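You operate a simulated robot arm through the tools that you are given. There is no shell and no other tool. Be economical: measure what you need, move in short steps, check, and stop when the job is done.

You are at the controls of a simulated robot arm. One attempt, no reset.

JOB
Unlock the grey case and set out both power banks.
Fine: turn the lock dial to the number on the lock code card and free the latch; the white power bank goes in the green bay, the teal one in the purple bay; the lid stays open. Set down upright: what you pick out.

It is judged by the outcome, as a careful person would: the job done as asked, and still so three seconds after it is handed in. It fails if anything else is knocked over, pushed out of place, dropped, spilled or broken. Lids that push on must go on centred and level and be pressed home; caps that screw on are set level and turned clockwise until they are tight.

ROBOT AND FRAMES
A 6-joint arm with a fingered hand, fixed in place. Base frame: the origin is at the foot of the arm, x ahead of it, y to its left, z up. Readings come in m, degrees, newtons and seconds.
With the tool pointing down near the work surface it reaches from about 0.32 to 0.82 m from the base axis. Its first joint turns from -166.0 to 166.0 degrees. Payload 4 kg.
The tool frame sits at the grasp point between the pads (the TCP): z along the fingers, y along the line on which they close. The tips reach 0.026 m beyond it. Largest opening 0.132 m; the body of the gripper starts 0.073 m behind the TCP. The gripper is a hand of 5 fingers: y runs from the thumb to the fingers, the wrist lies at [0, 0, -0.239] in the tool frame.
Orientation is that of the tool frame in the base frame, as a unit quaternion [w, x, y, z]. With the fingers straight down and closing along the base's y, the tool's x points along the base's -x, its y along +y and its z along -z.

CONTROLS
- The arm moves only by the tool move_arm. Its argument "moves" is a list of rows, each an object (a shift or turn left out is 0) with "offset": the shift along the base's x, y, z in units of 25 mm (1.0 is 25 mm), a list of three; "rot": the turn, a rotation vector about the base's x, y, z in units of 5 degrees (1.0 is 5 degrees), a list of three. In form: [{"offset": [x, y, z], "rot": [ax, ay, az]}, ...]. A call has 1 to 20 rows; each row shifts and turns the commanded pose from where the row before left it. A call with a number of a shift or a turn outside -1 to 1 is refused whole. Rows are played at 5 a second. More than 0.05 m and 8.6 degrees between two rows, and nothing of the call is played. A pose out of reach is approached as far as the arm can. The call stops where the force on the tool passes 90 N (or 10 N more than at its start, if that is more) or the arm is blocked; 0.2 s more then pass. In this call time passes only in rows, and 0.2 s behind the last. It gives the time, the measured TCP pose, the force on the tool (base axes), the opening and the grip force at its end, in the units of the frame above (readings bear some noise), with the torque about the TCP (base axes, N m) and any sound that the robot's microphone picked up.
- Cameras (640 x 400 px; columns grow to the right, rows downward): "scene" is fixed at [0.401, 0.4981, 1.581]; the picture's right is [-0.97, -0.24, 0.00], its down [-0.15, 0.61, -0.77] and it looks along [0.19, -0.75, -0.63] (base axes); focal length 361 px, centre (320, 200). "wrist" rides on the gripper at [0.084, 0.002, -0.097] in the tool frame; the picture's right is [-0.02, 1.00, 0.00], its down [-0.75, -0.02, -0.66] and it looks along [-0.66, -0.01, 0.75] (tool axes); focal length 270 px, centre (320, 200). There is no depth. A picture from a camera that has moved, and an enlarged one, comes with that camera's place and axes in the base frame and with its lens.
- camera(camera): a new picture of that camera. The clock stands still meanwhile.
- curl_fingers(finger1, finger2, finger3, finger4, thumb_bend): sets how far each is bent, from 0 (flat) to 1 (curled in); at 0.3 the hand is open as for a grip, at 0.7 the pads meet at the TCP. One left out holds its place. A second passes; each finger stops where it meets its share of the squeeze, and holds until it gets a number again. It is the only way to open and close the hand. It gives what a move gives, with no picture; readings hold the bend of each and the force on the fingers (four entries, about 0 where the hand has none), thumb and palm.
- close_up(camera, box): a new picture of the part [left, top, right, bottom] of that camera's present view, enlarged. The clock stands still meanwhile.
- finish_job(): hands the job in; it is judged then, once.

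Go step by step. Nothing tells you positions but the pictures and the camera data: compare them with the known pose of the tool, close in by small moves and look again before you grip or let go. The budget is 120 turns and 76 pictures, counting those below and the enlarged ones. Unless the task says otherwise, let go and move clear before handing in, and close with one line.

The tools are called after "Call:" as a command line: name --argument value ..., lists and objects as JSON in quotes. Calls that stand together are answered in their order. move_arm: Moves the arm, as the interface text tells. Its arguments: {"type":"object","properties":{"moves":{"type":"array"}},"required":["moves"]} The other tools are called the same way: curl_fingers (finger1, finger2, finger3, finger4, thumb_bend) moves the fingers one by one; camera (camera) takes a picture; close_up (camera, box) takes an enlarged picture of a part of a camera's view; finish_job () hands the job in.

At the start:

```text
t: 0.0
ee_pos: [0.459, -0.0686, 1.2703]
tcp_rot: [0.0, 0.0, 1.0, -0.001]
ft_force: [0.2, -0.3, -0.8]
torque: [-0.03, -0.02, 0.02]
width: 0.1321
gripper_force: 0.0
shape: jaw
bend: [0.3, 0.3, 0.3, 0.3, 0.3]
finger forces: [0.0, 0.1, 0.0, 0.0, 0.0, 0.1]
```

scene: 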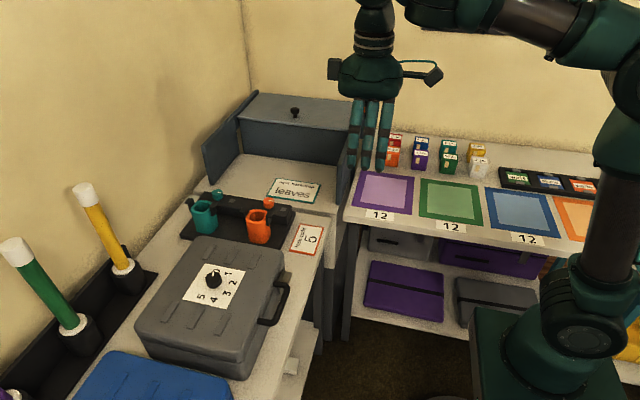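
wrist: 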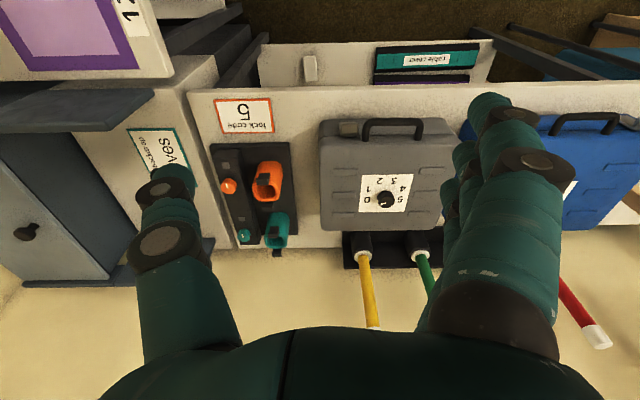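

I see the grey case with a numbered dial ahead of the arm and coloured mats to the right. I'll take close-ups of the case, card and bays before moving.

Call:
close_up --camera "scene" --box '[120, 180, 340, 390]'

Call:
close_up --camera "scene" --box '[340, 120, 640, 330]'

Call:
close_up --camera "wrist" --box '[190, 70, 470, 260]'

```text
1.90 times, centred on (230, 285) of scene
camera zoom: at [0.401, 0.4981, 1.581], right [-0.97, -0.24, 0.0], down [-0.15, 0.61, -0.77], along [0.19, -0.75, -0.63], focal length 687 px, centre (491, 38)
```

zoom: 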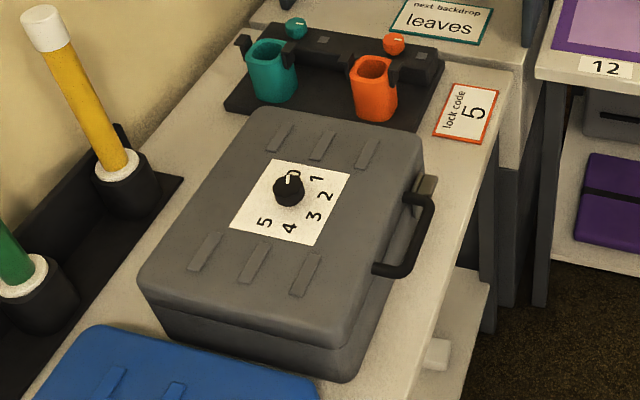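

```text
1.90 times, centred on (490, 225) of scene
camera zoom: at [0.401, 0.4981, 1.581], right [-0.97, -0.24, 0.0], down [-0.15, 0.61, -0.77], along [0.19, -0.75, -0.63], focal length 687 px, centre (-4, 152)
```

zoom: 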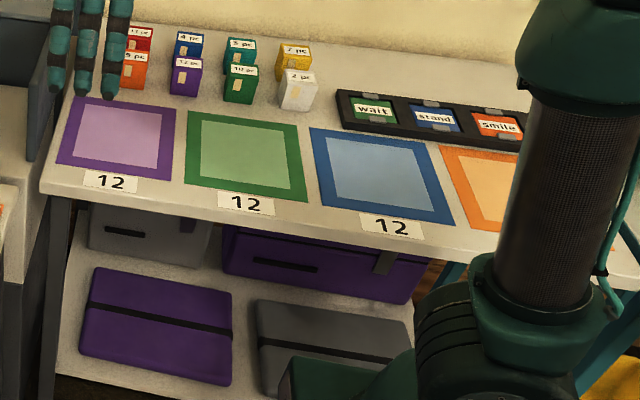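

```text
2.11 times, centred on (330, 165) of wrist
camera zoom: at [0.3745, -0.0653, 1.3664], right [0.02, 1.0, 0.0], down [0.75, -0.01, 0.66], along [0.66, -0.01, -0.75], focal length 569 px, centre (299, 274)
```

zoom: 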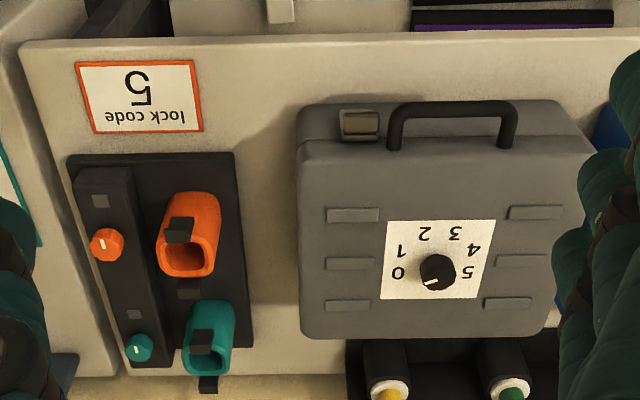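

The card says 5 and the pointer is at 0, with the dial roughly at x 0.77, y 0.06, z 0.91. I'll approach above and this side of the case for a better look.

Call:
move_arm --moves '[{"offset": [0.9, 0.5, -0.6]}, {"offset": [0.9, 0.5, -0.6]}, {"offset": [0.9, 0.5, -0.6]}, {"offset": [0.9, 0.5, -0.6]}, {"offset": [0.9, 0.5, -0.6]}, {"offset": [0.9, 0.5, -0.6]}, {"offset": [0.9, 0.5, -0.6]}, {"offset": [0.9, 0.5, -0.6]}]'

Call:
camera --camera "wrist"

```text
t: 1.8
ee_pos: [0.6366, 0.0336, 1.1518]
tcp_rot: [0.001, 0.0, 1.0, 0.0]
ft_force: [-0.2, -1.2, 0.3]
torque: [-0.02, -0.01, 0.01]
width: 0.1318
gripper_force: 0.0
shape: jaw
bend: [0.3, 0.3, 0.3, 0.3, 0.3]
finger forces: [0.0, 0.0, 0.0, 0.1, 0.0, 0.0]
```

```text
70 pictures are left
camera wrist: at [0.5543, 0.035, 1.2474], right [0.02, 1.0, 0.0], down [0.75, -0.01, 0.66], along [0.66, -0.01, -0.75], focal length 270 px, centre (320, 200)
```

wrist: 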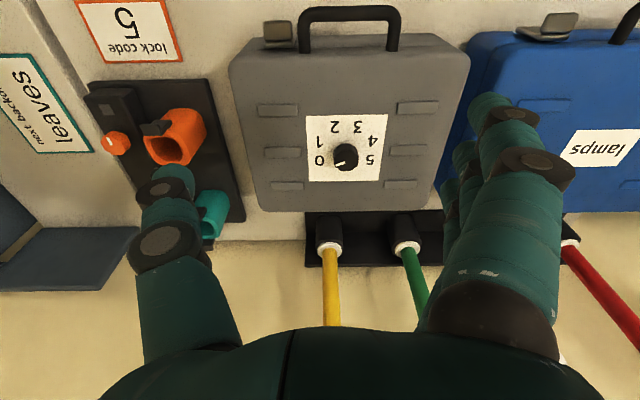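

The knob lies near (0.745, 0.065, 0.95). I'll move above it and look closer.

Call:
move_arm --moves '[{"offset": [0.86, 0.24, -0.6]}, {"offset": [0.86, 0.24, -0.6]}, {"offset": [0.86, 0.24, -0.6]}, {"offset": [0.86, 0.24, -0.6]}, {"offset": [0.86, 0.24, -0.6]}]'

Call:
camera --camera "wrist"

Call:
camera --camera "scene"

```text
t: 3.0
ee_pos: [0.7429, 0.0631, 1.0763]
tcp_rot: [0.0, 0.0, 1.0, -0.001]
ft_force: [0.2, 0.2, 0.9]
torque: [-0.02, 0.0, 0.0]
width: 0.1318
gripper_force: 0.0
shape: jaw
bend: [0.3, 0.3, 0.3, 0.3, 0.3]
finger forces: [0.0, 0.0, 0.0, 0.0, 0.1, 0.0]
```

```text
69 pictures are left
camera wrist: at [0.6611, 0.0647, 1.1715], right [0.02, 1.0, 0.0], down [0.75, -0.02, 0.66], along [0.66, -0.01, -0.75], focal length 270 px, centre (320, 200)
```

wrist: 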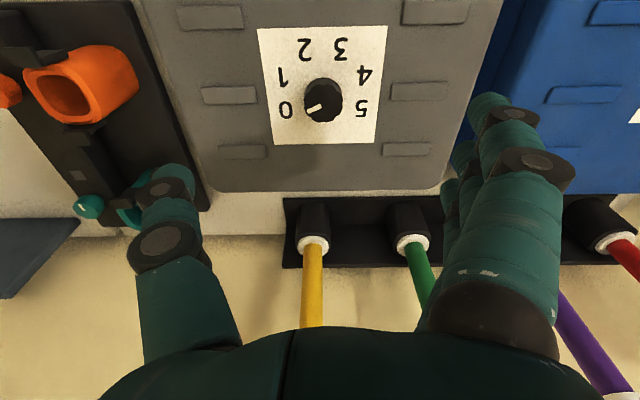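

```text
68 pictures are left
```

scene: 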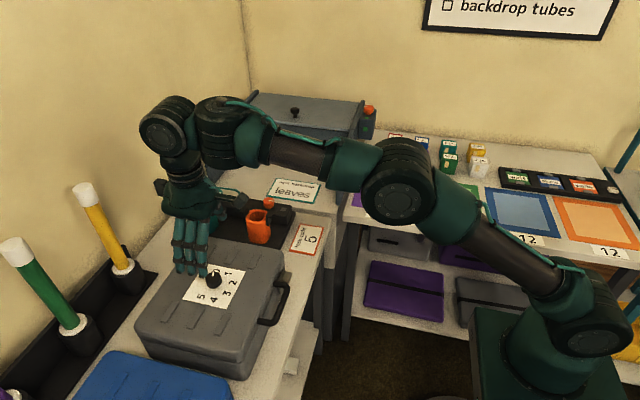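

The code is 5; digits lie about 45° apart, so the dial needs about 225° clockwise from above, in two ratchets. I'll centre over the knob (0.7475, 0.067), pre-rotate +55°, and partly close the two middle fingers and the thumb to see the tip geometry.

Call:
move_arm --moves '[{"offset": [0.2, 0.15, 0], "rot": [0, 0, 1]}, {"rot": [0, 0, 1]}, {"rot": [0, 0, 1]}, {"rot": [0, 0, 1]}, {"rot": [0, 0, 1]}, {"rot": [0, 0, 1]}, {"rot": [0, 0, 1]}, {"rot": [0, 0, 1]}, {"rot": [0, 0, 1]}, {"rot": [0, 0, 1]}, {"rot": [0, 0, 1]}]'

Call:
curl_fingers --finger2 0.55 --finger3 0.55 --thumb_bend 0.55

Call:
camera --camera "wrist"

Call:
close_up --camera "scene" --box '[120, 130, 320, 320]'

```text
t: 5.4
ee_pos: [0.7505, 0.0663, 1.0763]
tcp_rot: [0.0, -0.462, 0.887, -0.002]
ft_force: [0.1, 0.1, 0.6]
torque: [-0.03, -0.01, -0.01]
width: 0.1318
gripper_force: 0.1
shape: jaw
bend: [0.3, 0.3, 0.3, 0.3, 0.3]
finger forces: [0.0, 0.0, 0.0, 0.0, 0.0, 0.0]
```

```text
t: 6.4
ee_pos: [0.7505, 0.0659, 1.0747]
tcp_rot: [0.001, -0.461, 0.887, 0.0]
ft_force: [-0.7, -0.2, -0.1]
torque: [-0.02, 0.03, 0.0]
width: 0.0993
gripper_force: 0.0
shape: fingers
bend: [0.3, 0.55, 0.55, 0.3, 0.55]
finger forces: [0.0, 0.1, 0.1, 0.1, 0.0, 0.1]
```

```text
67 pictures are left
camera wrist: at [0.7016, -0.0014, 1.1714], right [-0.81, 0.59, 0.0], down [0.44, 0.61, 0.66], along [0.39, 0.53, -0.75], focal length 270 px, centre (320, 200)
```

wrist: 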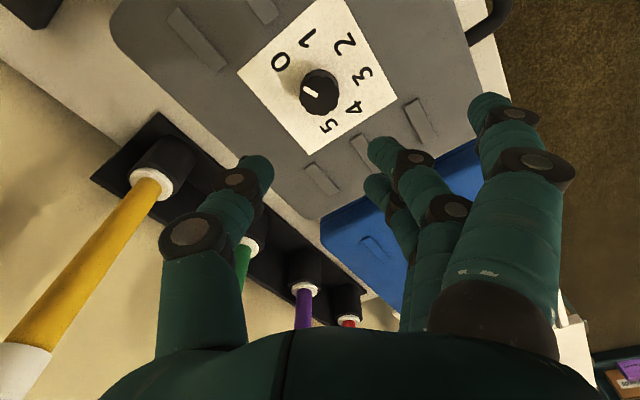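

```text
2.11 times, centred on (220, 225) of scene
camera zoom: at [0.401, 0.4981, 1.581], right [-0.97, -0.24, 0.0], down [-0.15, 0.61, -0.77], along [0.19, -0.75, -0.63], focal length 759 px, centre (530, 147)
```

zoom: 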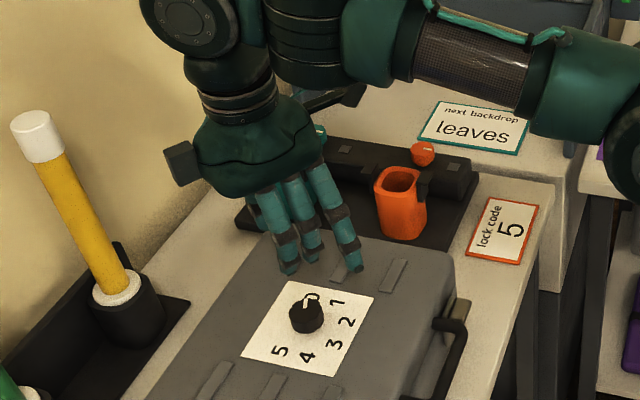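

The hand geometry is clear and there is room. I'll descend to about z 0.985 above the knob and check tip height.

Call:
move_arm --moves '[{"offset": [-0.1, 0.04, -0.9]}, {"offset": [0, 0, -0.9]}, {"offset": [0, 0, -0.9]}, {"offset": [0, 0, -0.9]}]'

Call:
camera --camera "wrist"

Call:
close_up --camera "scene" --box '[150, 190, 300, 320]'

```text
t: 7.4
ee_pos: [0.7483, 0.0668, 0.986]
tcp_rot: [0.001, -0.461, 0.887, -0.001]
ft_force: [1.2, -0.5, -0.7]
torque: [-0.01, 0.01, -0.02]
width: 0.0991
gripper_force: 0.1
shape: fingers
bend: [0.3, 0.55, 0.55, 0.3, 0.55]
finger forces: [0.0, 0.0, 0.1, 0.0, 0.1, 0.0]
```

```text
65 pictures are left
camera wrist: at [0.6991, -0.0005, 1.0817], right [-0.81, 0.59, 0.0], down [0.44, 0.61, 0.66], along [0.39, 0.53, -0.75], focal length 270 px, centre (320, 200)
```

wrist: 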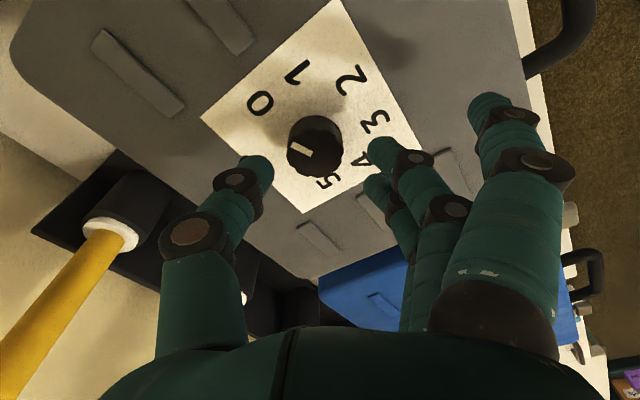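

```text
3.08 times, centred on (225, 255) of scene
camera zoom: at [0.401, 0.4981, 1.581], right [-0.97, -0.24, 0.0], down [-0.15, 0.61, -0.77], along [0.19, -0.75, -0.63], focal length 1110 px, centre (612, 31)
```

zoom: 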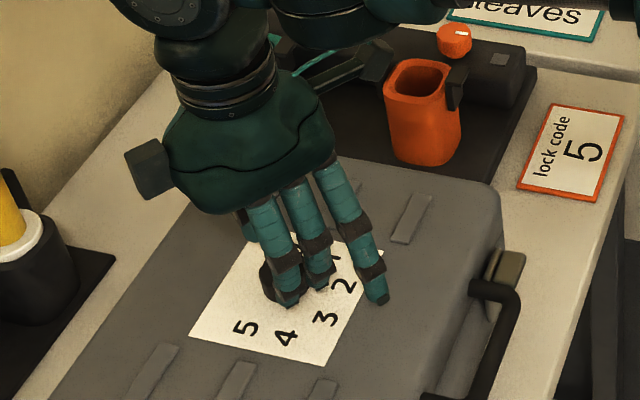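

The knob sits right below the TCP. I'll curl the outer fingers to match and lower by steps, watching the force.

Call:
curl_fingers --finger1 0.55 --finger4 0.55

Call:
move_arm --moves '[{"offset": [0, 0, -0.5]}, {"offset": [0, 0, -0.4]}, {"offset": [0, 0, -0.3]}]'

Call:
camera --camera "wrist"

```text
t: 8.4
ee_pos: [0.748, 0.0675, 0.9859]
tcp_rot: [0.001, -0.462, 0.887, 0.0]
ft_force: [0.4, 0.5, 0.2]
torque: [0.0, 0.01, 0.02]
width: 0.0605
gripper_force: 0.0
shape: fingers
bend: [0.55, 0.55, 0.55, 0.55, 0.55]
finger forces: [0.1, 0.1, 0.0, 0.0, 0.1, 0.0]
```

```text
t: 9.2
ee_pos: [0.7481, 0.0665, 0.9553]
tcp_rot: [0.001, -0.462, 0.887, 0.0]
ft_force: [0.2, -0.7, -0.2]
torque: [-0.01, 0.01, 0.01]
width: 0.0606
gripper_force: 0.2
shape: fingers
bend: [0.55, 0.55, 0.55, 0.55, 0.55]
finger forces: [0.0, 0.0, 0.0, 0.0, 0.0, 0.0]
```

```text
63 pictures are left
camera wrist: at [0.699, -0.0006, 1.0513], right [-0.81, 0.59, 0.0], down [0.44, 0.61, 0.66], along [0.39, 0.53, -0.75], focal length 270 px, centre (320, 200)
```

wrist: 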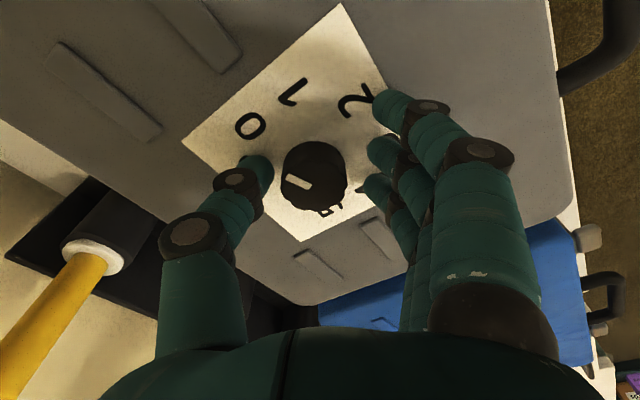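

The knob is centred between thumb and fingers. I'll close on it.

Call:
move_arm --moves '[{"offset": [0, 0, -0.15]}]'

Call:
curl_fingers --finger1 0.62 --finger2 0.72 --finger3 0.72 --finger4 0.62 --thumb_bend 0.72

Call:
camera --camera "wrist"

```text
t: 9.6
ee_pos: [0.7468, 0.0679, 0.9525]
tcp_rot: [0.002, -0.462, 0.887, 0.0]
ft_force: [-1.1, -1.2, 8.8]
torque: [-0.27, -0.25, -0.05]
width: 0.0603
gripper_force: 4.2
shape: fingers
bend: [0.55, 0.55, 0.55, 0.55, 0.55]
finger forces: [0.2, 0.1, 0.0, 0.1, 8.4, 0.1]
```

```text
t: 10.6
ee_pos: [0.7474, 0.0673, 0.9502]
tcp_rot: [0.0, -0.462, 0.887, 0.0]
ft_force: [5.0, -2.9, -5.4]
torque: [-0.1, -0.16, 0.0]
width: 0.0438
gripper_force: 14.7
shape: fingers
bend: [0.62, 0.66, 0.67, 0.62, 0.64]
finger forces: [0.1, 5.8, 5.8, 0.0, 18.1, 0.0]
```

```text
62 pictures are left
camera wrist: at [0.6991, -0.0006, 1.0474], right [-0.81, 0.59, 0.0], down [0.44, 0.61, 0.66], along [0.39, 0.53, -0.75], focal length 270 px, centre (320, 200)
```

wrist: 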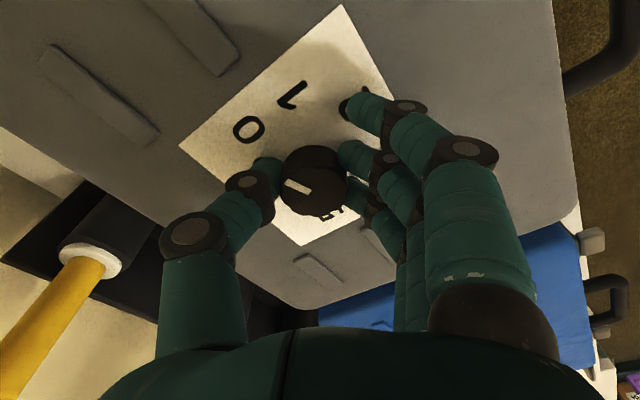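

The knob is gripped. I'll turn clockwise 100°.

Call:
move_arm --moves '[{"rot": [0, 0, -1]}, {"rot": [0, 0, -1]}, {"rot": [0, 0, -1]}, {"rot": [0, 0, -1]}, {"rot": [0, 0, -1]}, {"rot": [0, 0, -1]}, {"rot": [0, 0, -1]}, {"rot": [0, 0, -1]}, {"rot": [0, 0, -1]}, {"rot": [0, 0, -1]}, {"rot": [0, 0, -1]}, {"rot": [0, 0, -1]}, {"rot": [0, 0, -1]}, {"rot": [0, 0, -1]}, {"rot": [0, 0, -1]}, {"rot": [0, 0, -1]}, {"rot": [0, 0, -1]}, {"rot": [0, 0, -1]}, {"rot": [0, 0, -1]}, {"rot": [0, 0, -1]}]'

Call:
camera --camera "wrist"

```text
t: 14.8
ee_pos: [0.7484, 0.0673, 0.9514]
tcp_rot: [-0.001, 0.384, 0.923, 0.0]
ft_force: [13.2, -6.5, -1.7]
torque: [-0.13, -0.34, 0.03]
width: 0.0414
gripper_force: 15.5
shape: fingers
bend: [0.62, 0.67, 0.67, 0.62, 0.66]
finger forces: [0.0, 6.6, 11.8, 0.0, 12.0, 0.0]
```

```text
61 pictures are left
camera wrist: at [0.6913, 0.1285, 1.0474], right [0.72, 0.69, 0.0], down [0.52, -0.54, 0.66], along [0.45, -0.48, -0.75], focal length 270 px, centre (320, 200)
```

wrist: 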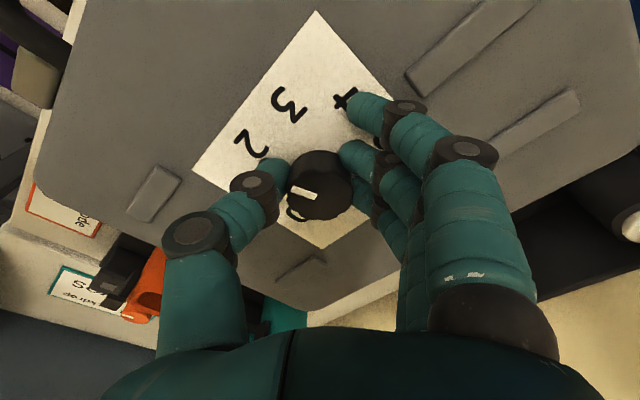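

The pointer moved only part way, so the grip slipped. I'll squeeze harder and see the force.

Call:
curl_fingers --finger2 0.95 --finger3 0.95 --thumb_bend 0.95

Call:
close_up --camera "wrist" --box '[180, 60, 440, 260]'

```text
t: 15.8
ee_pos: [0.7481, 0.0662, 0.951]
tcp_rot: [0.0, 0.383, 0.924, -0.001]
ft_force: [0.8, -11.4, -2.9]
torque: [-0.02, -0.3, -0.02]
width: 0.0403
gripper_force: 25.8
shape: fingers
bend: [0.62, 0.67, 0.67, 0.62, 0.65]
finger forces: [2.2, 8.7, 11.6, 2.1, 25.8, 0.0]
```

```text
2.00 times, centred on (310, 160) of wrist
camera zoom: at [0.6909, 0.1282, 1.0473], right [0.72, 0.69, 0.0], down [0.52, -0.54, 0.66], along [0.45, -0.48, -0.75], focal length 541 px, centre (340, 280)
```

zoom: 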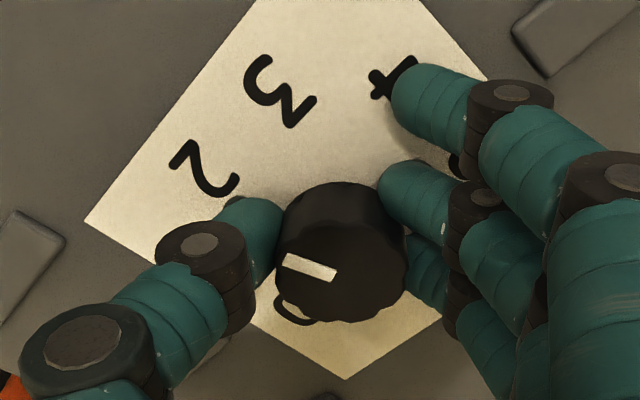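

The close-up shows the pointer did follow and is now near 2. I'll continue clockwise another 100°.

Call:
move_arm --moves '[{"rot": [0, 0, -1]}, {"rot": [0, 0, -1]}, {"rot": [0, 0, -1]}, {"rot": [0, 0, -1]}, {"rot": [0, 0, -1]}, {"rot": [0, 0, -1]}, {"rot": [0, 0, -1]}, {"rot": [0, 0, -1]}, {"rot": [0, 0, -1]}, {"rot": [0, 0, -1]}, {"rot": [0, 0, -1]}, {"rot": [0, 0, -1]}, {"rot": [0, 0, -1]}, {"rot": [0, 0, -1]}, {"rot": [0, 0, -1]}, {"rot": [0, 0, -1]}, {"rot": [0, 0, -1]}, {"rot": [0, 0, -1]}, {"rot": [0, 0, -1]}, {"rot": [0, 0, -1]}]'

Call:
close_up --camera "wrist" --box '[180, 60, 440, 260]'

```text
t: 20.0
ee_pos: [0.7489, 0.0687, 0.9503]
tcp_rot: [0.0, 0.954, 0.301, 0.001]
ft_force: [27.0, 18.0, -3.9]
torque: [0.15, -0.68, 0.09]
width: 0.0383
gripper_force: 26.0
shape: fingers
bend: [0.62, 0.66, 0.66, 0.62, 0.66]
finger forces: [0.0, 19.8, 9.1, 0.1, 22.8, 0.0]
```

```text
2.00 times, centred on (310, 160) of wrist
camera zoom: at [0.8203, 0.1153, 1.0475], right [0.56, -0.83, 0.0], down [-0.63, -0.42, 0.66], along [-0.55, -0.37, -0.75], focal length 541 px, centre (340, 280)
```

zoom: 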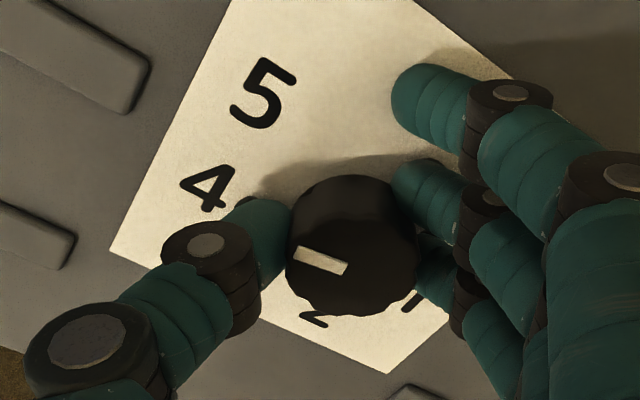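

The pointer is just past 4. About 28° more remain to 5.

Call:
move_arm --moves '[{"rot": [0, 0, -1]}, {"rot": [0, 0, -1]}, {"rot": [0, 0, -1]}, {"rot": [0, 0, -1]}, {"rot": [0, 0, -1]}, {"rot": [0, 0, -0.6]}]'

Call:
close_up --camera "wrist" --box '[180, 60, 440, 260]'

```text
t: 21.4
ee_pos: [0.7509, 0.0663, 0.9504]
tcp_rot: [0.0, 0.998, 0.06, 0.003]
ft_force: [40.7, 11.3, -2.6]
torque: [0.0, -0.81, 0.06]
width: 0.0392
gripper_force: 27.7
shape: fingers
bend: [0.62, 0.67, 0.66, 0.62, 0.66]
finger forces: [0.1, 20.2, 7.8, 0.5, 26.7, 0.1]
```

```text
2.00 times, centred on (310, 160) of wrist
camera zoom: at [0.8349, 0.0759, 1.0478], right [0.1, -1.0, 0.0], down [-0.75, -0.08, 0.65], along [-0.65, -0.06, -0.76], focal length 541 px, centre (340, 280)
```

zoom: 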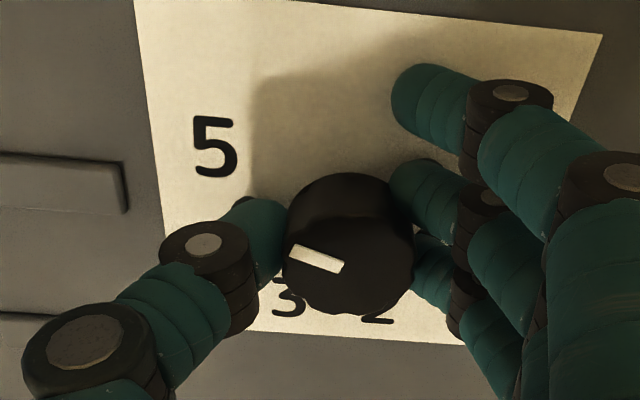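

The pointer now points at about 68°, which matches 5. I'll release, lift straight up and verify.

Call:
curl_fingers --finger1 0.5 --finger2 0.5 --finger3 0.5 --finger4 0.5 --thumb_bend 0.5

Call:
move_arm --moves '[{"offset": [0, 0, 0.5]}, {"offset": [0, 0, 1]}, {"offset": [0, 0, 1]}, {"offset": [0, 0, 1]}, {"offset": [0, 0, 1]}]'

Call:
close_up --camera "wrist" --box '[200, 0, 440, 180]'

Call:
close_up --camera "scene" --box '[160, 220, 310, 350]'

```text
t: 22.4
ee_pos: [0.7464, 0.0675, 0.9523]
tcp_rot: [-0.001, 0.998, 0.061, 0.001]
ft_force: [-6.5, -6.4, 30.6]
torque: [0.89, 0.39, 0.33]
width: 0.0656
gripper_force: 14.7
shape: fingers
bend: [0.5, 0.5, 0.5, 0.5, 0.54]
finger forces: [0.0, 0.0, 0.0, 0.0, 29.8, 0.0]
```

```text
t: 23.6
ee_pos: [0.7485, 0.067, 1.0648]
tcp_rot: [0.0, 0.998, 0.061, 0.0]
ft_force: [0.1, -0.7, 0.6]
torque: [0.02, 0.03, 0.0]
width: 0.074
gripper_force: 0.0
shape: fingers
bend: [0.5, 0.5, 0.5, 0.5, 0.5]
finger forces: [0.0, 0.0, 0.1, 0.1, 0.0, 0.0]
```

```text
2.22 times, centred on (320, 90) of wrist
camera zoom: at [0.8338, 0.0761, 1.1608], right [0.1, -0.99, 0.0], down [-0.75, -0.08, 0.66], along [-0.65, -0.07, -0.75], focal length 601 px, centre (320, 444)
```

zoom: 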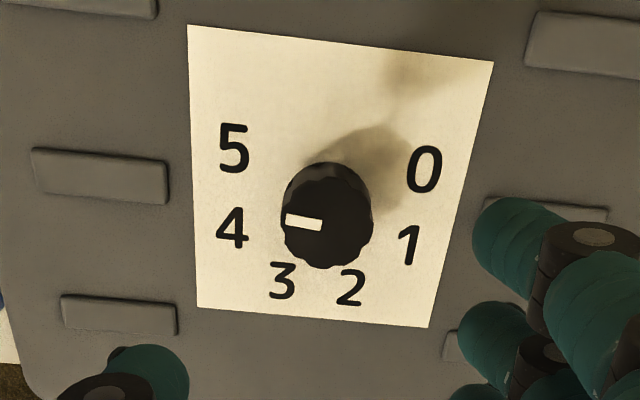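

```text
3.08 times, centred on (235, 285) of scene
camera zoom: at [0.401, 0.4981, 1.581], right [-0.97, -0.24, 0.0], down [-0.15, 0.61, -0.77], along [0.19, -0.75, -0.63], focal length 1110 px, centre (582, -62)
```

zoom: 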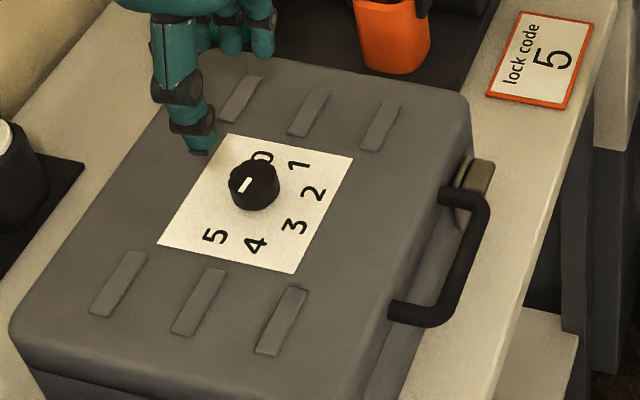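

After release the pointer sits between 4 and 5; the thumb dragged on the lid while opening. I'll turn the hand back, regrip slightly higher, and add about 22°.

Call:
curl_fingers --finger1 0.57 --finger2 0.57 --finger3 0.57 --finger4 0.57 --thumb_bend 0.57

Call:
move_arm --moves '[{"rot": [0, 0, 1]}, {"rot": [0, 0, 1]}, {"rot": [0, 0, 1]}, {"rot": [0, 0, 1]}, {"rot": [0, 0, 1]}, {"rot": [0, 0, 1]}, {"rot": [0, 0, 1]}, {"rot": [0, 0, 1]}, {"rot": [0, 0, 1]}, {"rot": [0, 0, 1]}, {"rot": [0, 0, 1]}, {"rot": [0, 0, 1]}, {"rot": [0, 0, 1]}, {"rot": [0, 0, 1]}, {"rot": [0, 0, 1]}, {"rot": [0, 0, 1]}, {"rot": [0, 0, 1]}, {"rot": [0, 0, 1]}]'

Call:
camera --camera "wrist"

```text
t: 24.6
ee_pos: [0.7494, 0.0666, 1.0654]
tcp_rot: [-0.001, 0.998, 0.061, 0.0]
ft_force: [0.3, -1.0, -0.2]
torque: [0.01, 0.03, 0.05]
width: 0.0578
gripper_force: 0.0
shape: fingers
bend: [0.56, 0.56, 0.56, 0.56, 0.56]
finger forces: [0.0, 0.0, 0.0, 0.0, 0.1, 0.0]
```

```text
t: 28.4
ee_pos: [0.7482, 0.0672, 1.0635]
tcp_rot: [-0.001, 0.663, 0.749, -0.001]
ft_force: [0.0, 0.5, 0.6]
torque: [-0.01, -0.01, 0.01]
width: 0.0578
gripper_force: 0.0
shape: fingers
bend: [0.56, 0.56, 0.56, 0.56, 0.56]
finger forces: [0.0, 0.1, 0.0, 0.1, 0.0, 0.0]
```

```text
55 pictures are left
camera wrist: at [0.7404, 0.1519, 1.1601], right [0.99, 0.1, 0.0], down [0.08, -0.75, 0.66], along [0.07, -0.65, -0.75], focal length 270 px, centre (320, 200)
```

wrist: 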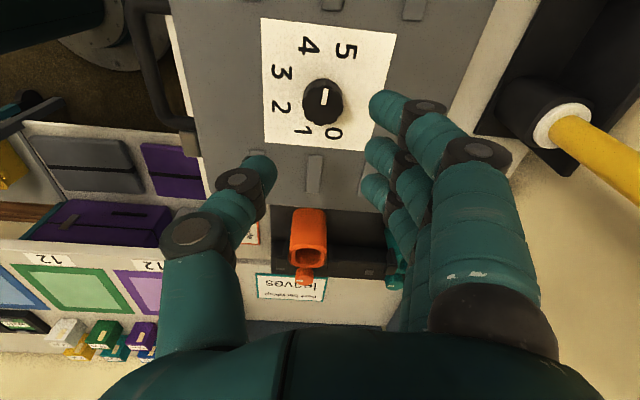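

The pointer reads about 92–96°, so it needs roughly −26°. I'll descend to grip height and close.

Call:
move_arm --moves '[{"offset": [0, 0, -1]}, {"offset": [0, 0, -1]}, {"offset": [0, 0, -1]}, {"offset": [0, 0, -0.9]}, {"offset": [0, 0, -0.45]}]'

Call:
curl_fingers --finger2 0.8 --finger3 0.8 --thumb_bend 0.8

Call:
close_up --camera "wrist" --box '[180, 60, 440, 260]'

```text
t: 29.6
ee_pos: [0.7486, 0.0684, 0.9542]
tcp_rot: [0.0, 0.663, 0.749, 0.0]
ft_force: [0.9, -1.0, 0.0]
torque: [0.02, 0.01, 0.01]
width: 0.0575
gripper_force: 0.1
shape: fingers
bend: [0.56, 0.56, 0.56, 0.56, 0.56]
finger forces: [0.1, 0.0, 0.0, 0.0, 0.0, 0.1]
```

```text
t: 30.6
ee_pos: [0.7488, 0.0692, 0.955]
tcp_rot: [0.0, 0.662, 0.749, 0.0]
ft_force: [-2.6, -0.5, -1.6]
torque: [-0.01, -0.09, 0.03]
width: 0.0476
gripper_force: 22.1
shape: fingers
bend: [0.56, 0.65, 0.62, 0.56, 0.66]
finger forces: [0.0, 9.7, 10.4, 0.0, 22.7, 0.1]
```

```text
2.00 times, centred on (310, 160) of wrist
camera zoom: at [0.7411, 0.1524, 1.0511], right [0.99, 0.1, 0.0], down [0.08, -0.75, 0.66], along [0.07, -0.65, -0.75], focal length 541 px, centre (340, 280)
```

zoom: 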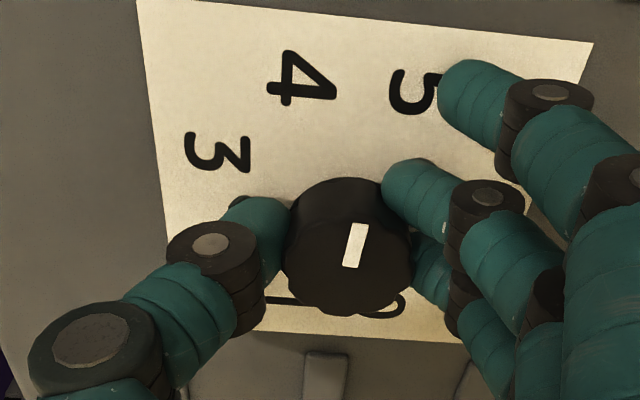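

The grip nudged it to about 85°. I'll turn 19° more, then release in small stages and check.

Call:
move_arm --moves '[{"rot": [0, 0, -1]}, {"rot": [0, 0, -1]}, {"rot": [0, 0, -1]}, {"rot": [0, 0, -0.8]}]'

Call:
close_up --camera "wrist" --box '[180, 60, 440, 260]'

Call:
curl_fingers --finger2 0.58 --finger3 0.58 --thumb_bend 0.58

Call:
close_up --camera "wrist" --box '[180, 60, 440, 260]'

```text
t: 31.6
ee_pos: [0.7489, 0.0685, 0.9559]
tcp_rot: [0.0, 0.777, 0.629, 0.0]
ft_force: [4.7, 7.7, -5.9]
torque: [0.13, -0.33, 0.13]
width: 0.0472
gripper_force: 21.5
shape: fingers
bend: [0.56, 0.64, 0.62, 0.56, 0.67]
finger forces: [0.1, 14.1, 10.0, 0.1, 18.6, 0.1]
```

```text
2.00 times, centred on (310, 160) of wrist
camera zoom: at [0.769, 0.151, 1.0516], right [0.97, -0.23, 0.0], down [-0.17, -0.73, 0.66], along [-0.15, -0.64, -0.75], focal length 541 px, centre (340, 280)
```

zoom: 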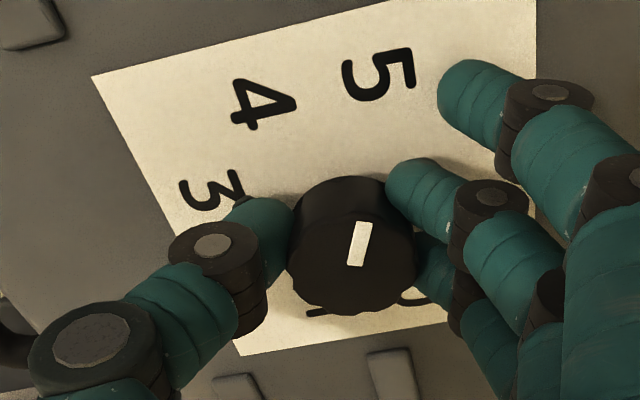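

```text
t: 32.6
ee_pos: [0.7478, 0.0679, 0.9552]
tcp_rot: [-0.001, 0.777, 0.63, 0.0]
ft_force: [0.3, -0.1, -0.6]
torque: [-0.04, 0.0, 0.01]
width: 0.0552
gripper_force: 0.1
shape: fingers
bend: [0.56, 0.57, 0.57, 0.56, 0.57]
finger forces: [0.0, 0.0, 0.1, 0.1, 0.1, 0.1]
```

```text
2.00 times, centred on (310, 160) of wrist
camera zoom: at [0.7687, 0.1504, 1.0517], right [0.97, -0.23, 0.0], down [-0.17, -0.73, 0.66], along [-0.15, -0.64, -0.75], focal length 541 px, centre (340, 280)
```

zoom: 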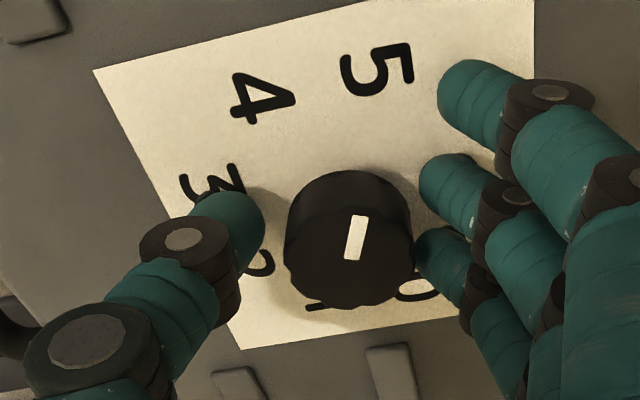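

It stayed put on release, at about 69°. I'll lift off and confirm.

Call:
move_arm --moves '[{"offset": [0, 0, 0.6]}, {"offset": [0, 0, 1]}, {"offset": [0, 0, 1]}, {"offset": [0, 0, 1]}, {"offset": [0, 0, 1]}]'

Call:
close_up --camera "wrist" --box '[200, 0, 440, 180]'

Call:
close_up --camera "scene" --box '[180, 230, 310, 340]'

```text
t: 33.8
ee_pos: [0.7484, 0.0676, 1.0707]
tcp_rot: [0.0, 0.778, 0.628, -0.001]
ft_force: [-0.1, 0.4, -0.1]
torque: [0.02, -0.03, -0.02]
width: 0.0553
gripper_force: 0.1
shape: fingers
bend: [0.56, 0.57, 0.57, 0.56, 0.57]
finger forces: [0.0, 0.1, 0.1, 0.0, 0.1, 0.0]
```

```text
2.22 times, centred on (320, 90) of wrist
camera zoom: at [0.7689, 0.1506, 1.167], right [0.97, -0.23, 0.0], down [-0.17, -0.73, 0.66], along [-0.15, -0.64, -0.75], focal length 601 px, centre (320, 444)
```

zoom: 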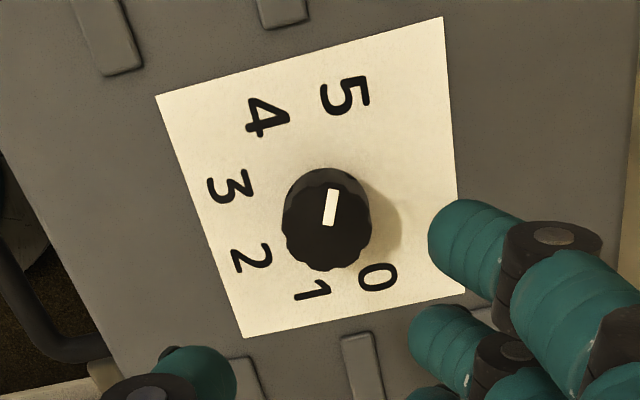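

```text
3.64 times, centred on (245, 285) of scene
camera zoom: at [0.401, 0.4981, 1.581], right [-0.97, -0.24, 0.0], down [-0.15, 0.61, -0.77], along [0.19, -0.75, -0.63], focal length 1311 px, centre (593, -109)
```

zoom: 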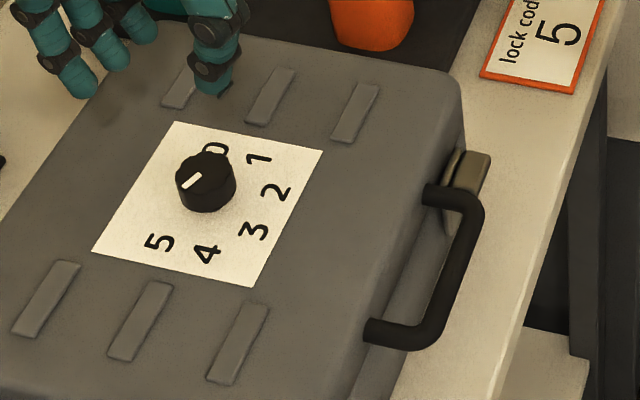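

The dial points at 5. The latch is at about (0.614, −0.012, 0.90) on the case front; I'll swing back to yaw 0 and look at it close.

Call:
move_arm --moves '[{"offset": [-0.29, -0.15, 0], "rot": [0, 0, 1]}, {"offset": [-0.29, -0.15, 0], "rot": [0, 0, 1]}, {"offset": [-0.29, -0.15, 0], "rot": [0, 0, 1]}, {"offset": [-0.29, -0.15, 0], "rot": [0, 0, 1]}, {"offset": [-0.29, -0.15, 0], "rot": [0, 0, 1]}, {"offset": [-0.29, -0.15, 0], "rot": [0, 0, 1]}, {"offset": [-0.29, -0.15, 0], "rot": [0, 0, 1]}, {"offset": [-0.29, -0.15, 0], "rot": [0, 0, 1]}, {"offset": [-0.29, -0.15, 0], "rot": [0, 0, 1]}, {"offset": [-0.29, -0.15, 0], "rot": [0, 0, 1]}, {"offset": [-0.29, -0.15, 0], "rot": [0, 0, 1]}, {"offset": [-0.29, -0.15, 0], "rot": [0, 0, 1]}, {"offset": [-0.29, -0.15, 0], "rot": [0, 0, 1]}, {"offset": [-0.29, -0.15, 0], "rot": [0, 0, 1]}, {"offset": [-0.29, -0.15, 0], "rot": [0, 0, 1]}, {"offset": [-0.29, -0.15, 0], "rot": [0, 0, 1]}, {"offset": [-0.29, -0.15, 0], "rot": [0, 0, 1]}, {"offset": [-0.29, -0.15, 0], "rot": [0, 0, 1]}, {"offset": [-0.29, -0.15, 0], "rot": [0, 0, 1]}, {"offset": [-0.29, -0.15, 0], "rot": [0, 0, 1]}]'

Call:
camera --camera "wrist"

```text
t: 38.0
ee_pos: [0.6029, -0.008, 1.0705]
tcp_rot: [0.0, 0.017, 1.0, 0.0]
ft_force: [-0.3, 0.3, 0.3]
torque: [-0.02, -0.02, 0.01]
width: 0.0549
gripper_force: 0.1
shape: fingers
bend: [0.56, 0.57, 0.57, 0.56, 0.57]
finger forces: [0.0, 0.1, 0.1, 0.0, 0.0, 0.0]
```

```text
49 pictures are left
camera wrist: at [0.5202, -0.0034, 1.1662], right [0.05, 1.0, 0.0], down [0.75, -0.04, 0.66], along [0.66, -0.04, -0.75], focal length 270 px, centre (320, 200)
```

wrist: 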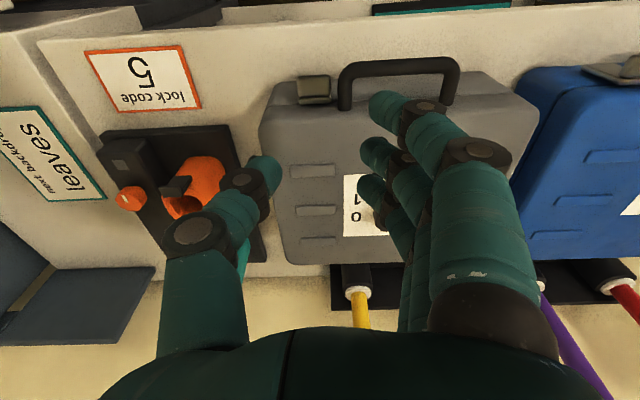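

Call:
close_up --camera "wrist" --box '[250, 40, 410, 140]'

Call:
close_up --camera "wrist" --box '[520, 40, 640, 115]'

```text
4.00 times, centred on (330, 90) of wrist
camera zoom: at [0.5202, -0.0034, 1.1662], right [0.05, 1.0, 0.0], down [0.75, -0.04, 0.66], along [0.66, -0.04, -0.75], focal length 1081 px, centre (280, 640)
```

zoom: 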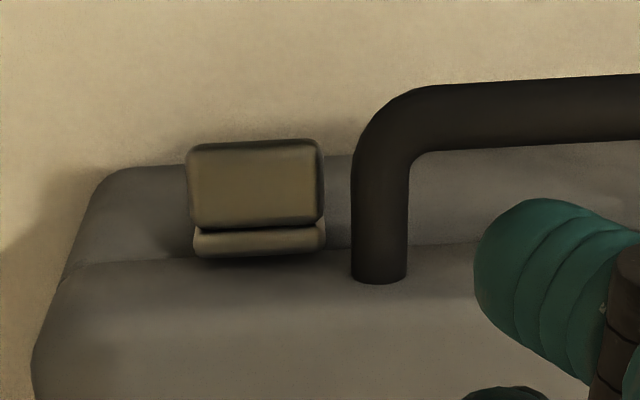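

```text
5.33 times, centred on (580, 78) of wrist
camera zoom: at [0.5202, -0.0034, 1.1662], right [0.05, 1.0, 0.0], down [0.75, -0.04, 0.66], along [0.66, -0.04, -0.75], focal length 1442 px, centre (-1067, 853)
```

zoom: 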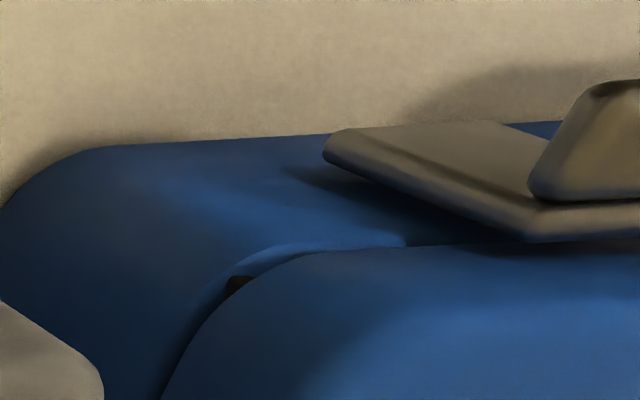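

The latch is a small plate on the front at y≈−0.01. The blue case's latch seems to be open, so I'll look at it to learn how this type moves.

Call:
move_arm --moves '[{"offset": [-0.3, 1, 0]}, {"offset": [-0.3, 1, 0]}, {"offset": [-0.3, 1, 0]}, {"offset": [-0.3, 1, 0]}, {"offset": [-0.3, 1, 0]}, {"offset": [-0.3, 1, 0]}, {"offset": [-0.3, 1, 0]}]'

Call:
camera --camera "wrist"

```text
t: 39.6
ee_pos: [0.5506, 0.1656, 1.0705]
tcp_rot: [0.0, 0.016, 1.0, -0.001]
ft_force: [-0.5, 0.6, -0.1]
torque: [0.02, -0.02, -0.03]
width: 0.055
gripper_force: 0.0
shape: fingers
bend: [0.56, 0.57, 0.57, 0.56, 0.57]
finger forces: [0.0, 0.1, 0.1, 0.0, 0.0, 0.1]
```

```text
46 pictures are left
camera wrist: at [0.4678, 0.1721, 1.1664], right [0.06, 1.0, 0.0], down [0.75, -0.04, 0.66], along [0.66, -0.04, -0.75], focal length 270 px, centre (320, 200)
```

wrist: 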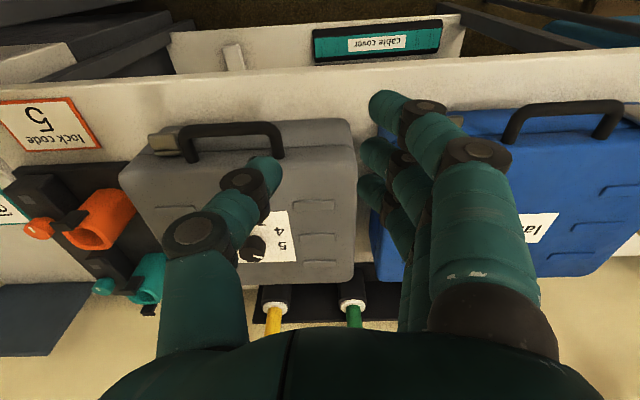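

The finger hides it. I'll move a bit further left.

Call:
move_arm --moves '[{"offset": [0, 1, 0]}, {"offset": [0, 1, 0]}, {"offset": [0, 1, 0]}, {"offset": [0, 1, 0]}]'

Call:
close_up --camera "wrist" --box '[240, 60, 480, 210]'

```text
t: 40.6
ee_pos: [0.5514, 0.2685, 1.0699]
tcp_rot: [0.0, 0.017, 1.0, -0.001]
ft_force: [-0.5, 0.6, 0.0]
torque: [0.0, -0.02, 0.02]
width: 0.0552
gripper_force: 0.0
shape: fingers
bend: [0.56, 0.57, 0.57, 0.56, 0.57]
finger forces: [0.0, 0.0, 0.0, 0.1, 0.0, 0.1]
```

```text
2.67 times, centred on (360, 135) of wrist
camera zoom: at [0.468, 0.2719, 1.1667], right [0.06, 1.0, 0.0], down [0.75, -0.04, 0.66], along [0.66, -0.04, -0.75], focal length 721 px, centre (213, 373)
```

zoom: 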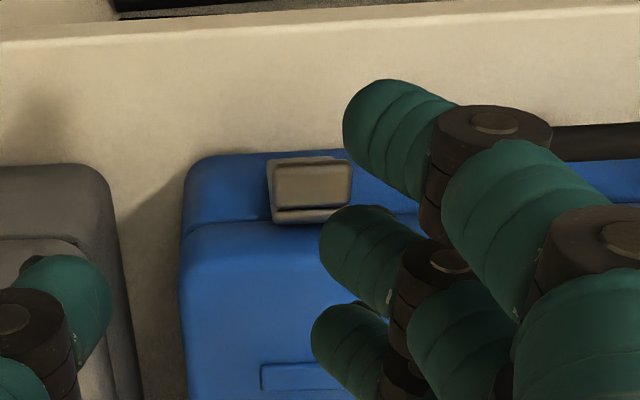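

The blue latch has a base plate with a tab standing off it. I'll view the grey latch head-on by pitching the hand and opening it.

Call:
curl_fingers --finger1 0.3 --finger2 0.3 --finger3 0.3 --finger4 0.3 --thumb_bend 0.3

Call:
move_arm --moves '[{"offset": [-0.1, -0.93, -0.28], "rot": [0, -0.66, 0]}, {"offset": [-0.1, -0.93, -0.28], "rot": [0, -0.66, 0]}, {"offset": [-0.1, -0.93, -0.28], "rot": [0, -0.66, 0]}, {"offset": [-0.1, -0.93, -0.28], "rot": [0, -0.66, 0]}, {"offset": [-0.1, -0.93, -0.28], "rot": [0, -0.66, 0]}, {"offset": [-0.1, -0.93, -0.28], "rot": [0, -0.66, 0]}, {"offset": [-0.1, -0.93, -0.28], "rot": [0, -0.66, 0]}, {"offset": [-0.1, -0.93, -0.28], "rot": [0, -0.66, 0]}, {"offset": [-0.1, -0.93, -0.28], "rot": [0, -0.66, 0]}, {"offset": [-0.1, -0.93, -0.28], "rot": [0, -0.66, 0]}, {"offset": [-0.1, -0.93, -0.28], "rot": [0, -0.66, 0]}, {"offset": [-0.1, -0.93, -0.28], "rot": [0, -0.66, 0]}]'

Call:
camera --camera "wrist"

```text
t: 41.6
ee_pos: [0.5512, 0.267, 1.0711]
tcp_rot: [0.0, 0.018, 1.0, -0.001]
ft_force: [-0.4, -0.2, 0.4]
torque: [0.0, -0.03, -0.01]
width: 0.1384
gripper_force: 0.0
shape: fingers
bend: [0.3, 0.3, 0.3, 0.3, 0.3]
finger forces: [0.0, 0.0, 0.1, 0.0, 0.0, 0.0]
```

```text
t: 44.2
ee_pos: [0.5218, -0.011, 0.9863]
tcp_rot: [0.339, 0.016, 0.941, 0.005]
ft_force: [0.0, -0.1, -0.3]
torque: [0.03, 0.01, 0.01]
width: 0.1384
gripper_force: 0.1
shape: fingers
bend: [0.3, 0.3, 0.3, 0.3, 0.3]
finger forces: [0.0, 0.0, 0.0, 0.0, 0.1, 0.0]
```

```text
44 pictures are left
camera wrist: at [0.396, -0.0067, 1.0066], right [0.04, 1.0, 0.03], down [0.16, -0.04, 0.99], along [0.99, -0.04, -0.16], focal length 270 px, centre (320, 200)
```

wrist: 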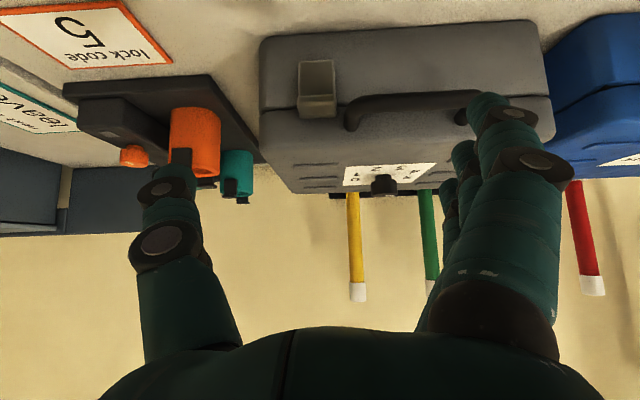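

Call:
close_up --camera "wrist" --box '[256, 40, 384, 120]'

```text
5.00 times, centred on (320, 80) of wrist
camera zoom: at [0.396, -0.0067, 1.0066], right [0.04, 1.0, 0.03], down [0.16, -0.04, 0.99], along [0.99, -0.04, -0.16], focal length 1351 px, centre (320, 800)
```

zoom: 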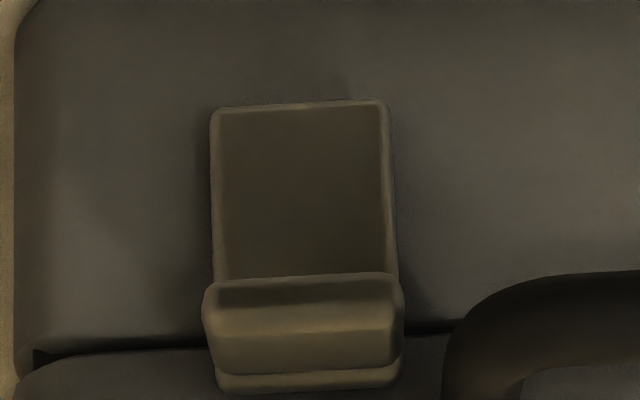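

The latch plate is fixed low on the body and hooks onto the lid at its top, with a protruding lip at about x 0.595–0.612, y −0.015, z 0.885–0.90. I'll press it down and outward with the thumb: turn the hand so the thumb points to the case and curl the fingers away.

Call:
move_arm --moves '[{"offset": [0, 0, 0.3], "rot": [0, 0.99, 0]}, {"offset": [0, 0, 0.3], "rot": [0, 0.99, 0]}, {"offset": [0, 0, 0.3], "rot": [0, 0.99, 0]}, {"offset": [0, 0, 0.3], "rot": [0, 0.99, 0]}, {"offset": [0, 0, 0.3], "rot": [0, 0.99, 0]}, {"offset": [0, 0, 0.3], "rot": [0, 0.99, 0]}, {"offset": [0, 0, 0.3], "rot": [0, 0.99, 0]}, {"offset": [0, 0, 0.3], "rot": [0, 0.99, 0]}]'

Call:
move_arm --moves '[{"rot": [0, 0, 1]}, {"rot": [0, 0, 1]}, {"rot": [0, 0, 1]}, {"rot": [0, 0, 1]}, {"rot": [0, 0, 1]}, {"rot": [0, 0, 1]}, {"rot": [0, 0, 1]}, {"rot": [0, 0, 1]}, {"rot": [0, 0, 1]}, {"rot": [0, 0, 1]}, {"rot": [0, 0, 1]}, {"rot": [0, 0, 1]}, {"rot": [0, 0, 1]}, {"rot": [0, 0, 1]}, {"rot": [0, 0, 1]}, {"rot": [0, 0, 1]}, {"rot": [0, 0, 1]}, {"rot": [0, 0, 1]}, {"rot": [0, 0, 0.4]}]'

Call:
curl_fingers --finger1 1 --finger2 1 --finger3 1 --finger4 1 --thumb_bend 0.3

Call:
camera --camera "wrist"

```text
t: 46.0
ee_pos: [0.5216, -0.0116, 1.0462]
tcp_rot: [-0.001, 0.017, 1.0, -0.001]
ft_force: [0.4, -0.3, 0.1]
torque: [0.0, 0.0, 0.02]
width: 0.1386
gripper_force: 0.0
shape: fingers
bend: [0.3, 0.3, 0.3, 0.3, 0.3]
finger forces: [0.0, 0.0, 0.0, 0.0, 0.1, 0.0]
```

```text
t: 50.0
ee_pos: [0.5234, 0.0236, 1.0517]
tcp_rot: [0.009, -0.686, 0.727, 0.01]
ft_force: [0.2, 0.1, 0.1]
torque: [0.0, -0.03, 0.01]
width: 0.1383
gripper_force: 0.0
shape: fingers
bend: [0.3, 0.3, 0.3, 0.3, 0.3]
finger forces: [0.1, 0.1, 0.1, 0.0, 0.0, 0.0]
out of reach, approached as far as the arm can: row 17, 18, 19
```

```text
t: 51.0
ee_pos: [0.5239, 0.0225, 1.0523]
tcp_rot: [0.008, -0.686, 0.727, 0.01]
ft_force: [0.5, 0.1, 0.2]
torque: [0.01, 0.0, 0.04]
width: 0.0647
gripper_force: 0.0
shape: fingers
bend: [1.0, 1.0, 1.0, 1.0, 0.3]
finger forces: [0.0, 0.0, 0.1, 0.0, 0.0, 0.0]
```

```text
42 pictures are left
camera wrist: at [0.5188, -0.0638, 1.1463], right [-1.0, 0.08, 0.0], down [0.06, 0.73, 0.68], along [0.05, 0.68, -0.74], focal length 270 px, centre (320, 200)
```

wrist: 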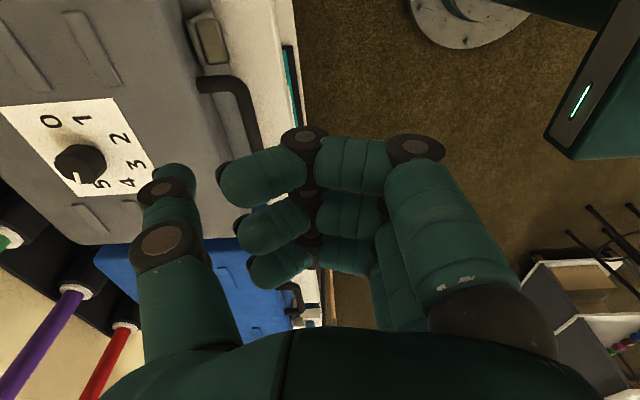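

The wrist limit is near +85° yaw. I'll back off 20° and place the thumb tip over the latch lip.

Call:
move_arm --moves '[{"rot": [0, 0, -1]}, {"rot": [0, 0, -1]}, {"rot": [0, 0, -1]}, {"rot": [0, 0, -1]}]'

```text
t: 52.0
ee_pos: [0.5239, 0.022, 1.0525]
tcp_rot: [0.009, -0.549, 0.836, 0.009]
ft_force: [0.3, 0.5, -0.4]
torque: [-0.01, -0.01, 0.03]
width: 0.0645
gripper_force: 0.0
shape: fingers
bend: [1.0, 1.0, 1.0, 1.0, 0.3]
finger forces: [0.0, 0.1, 0.0, 0.0, 0.0, 0.1]
```

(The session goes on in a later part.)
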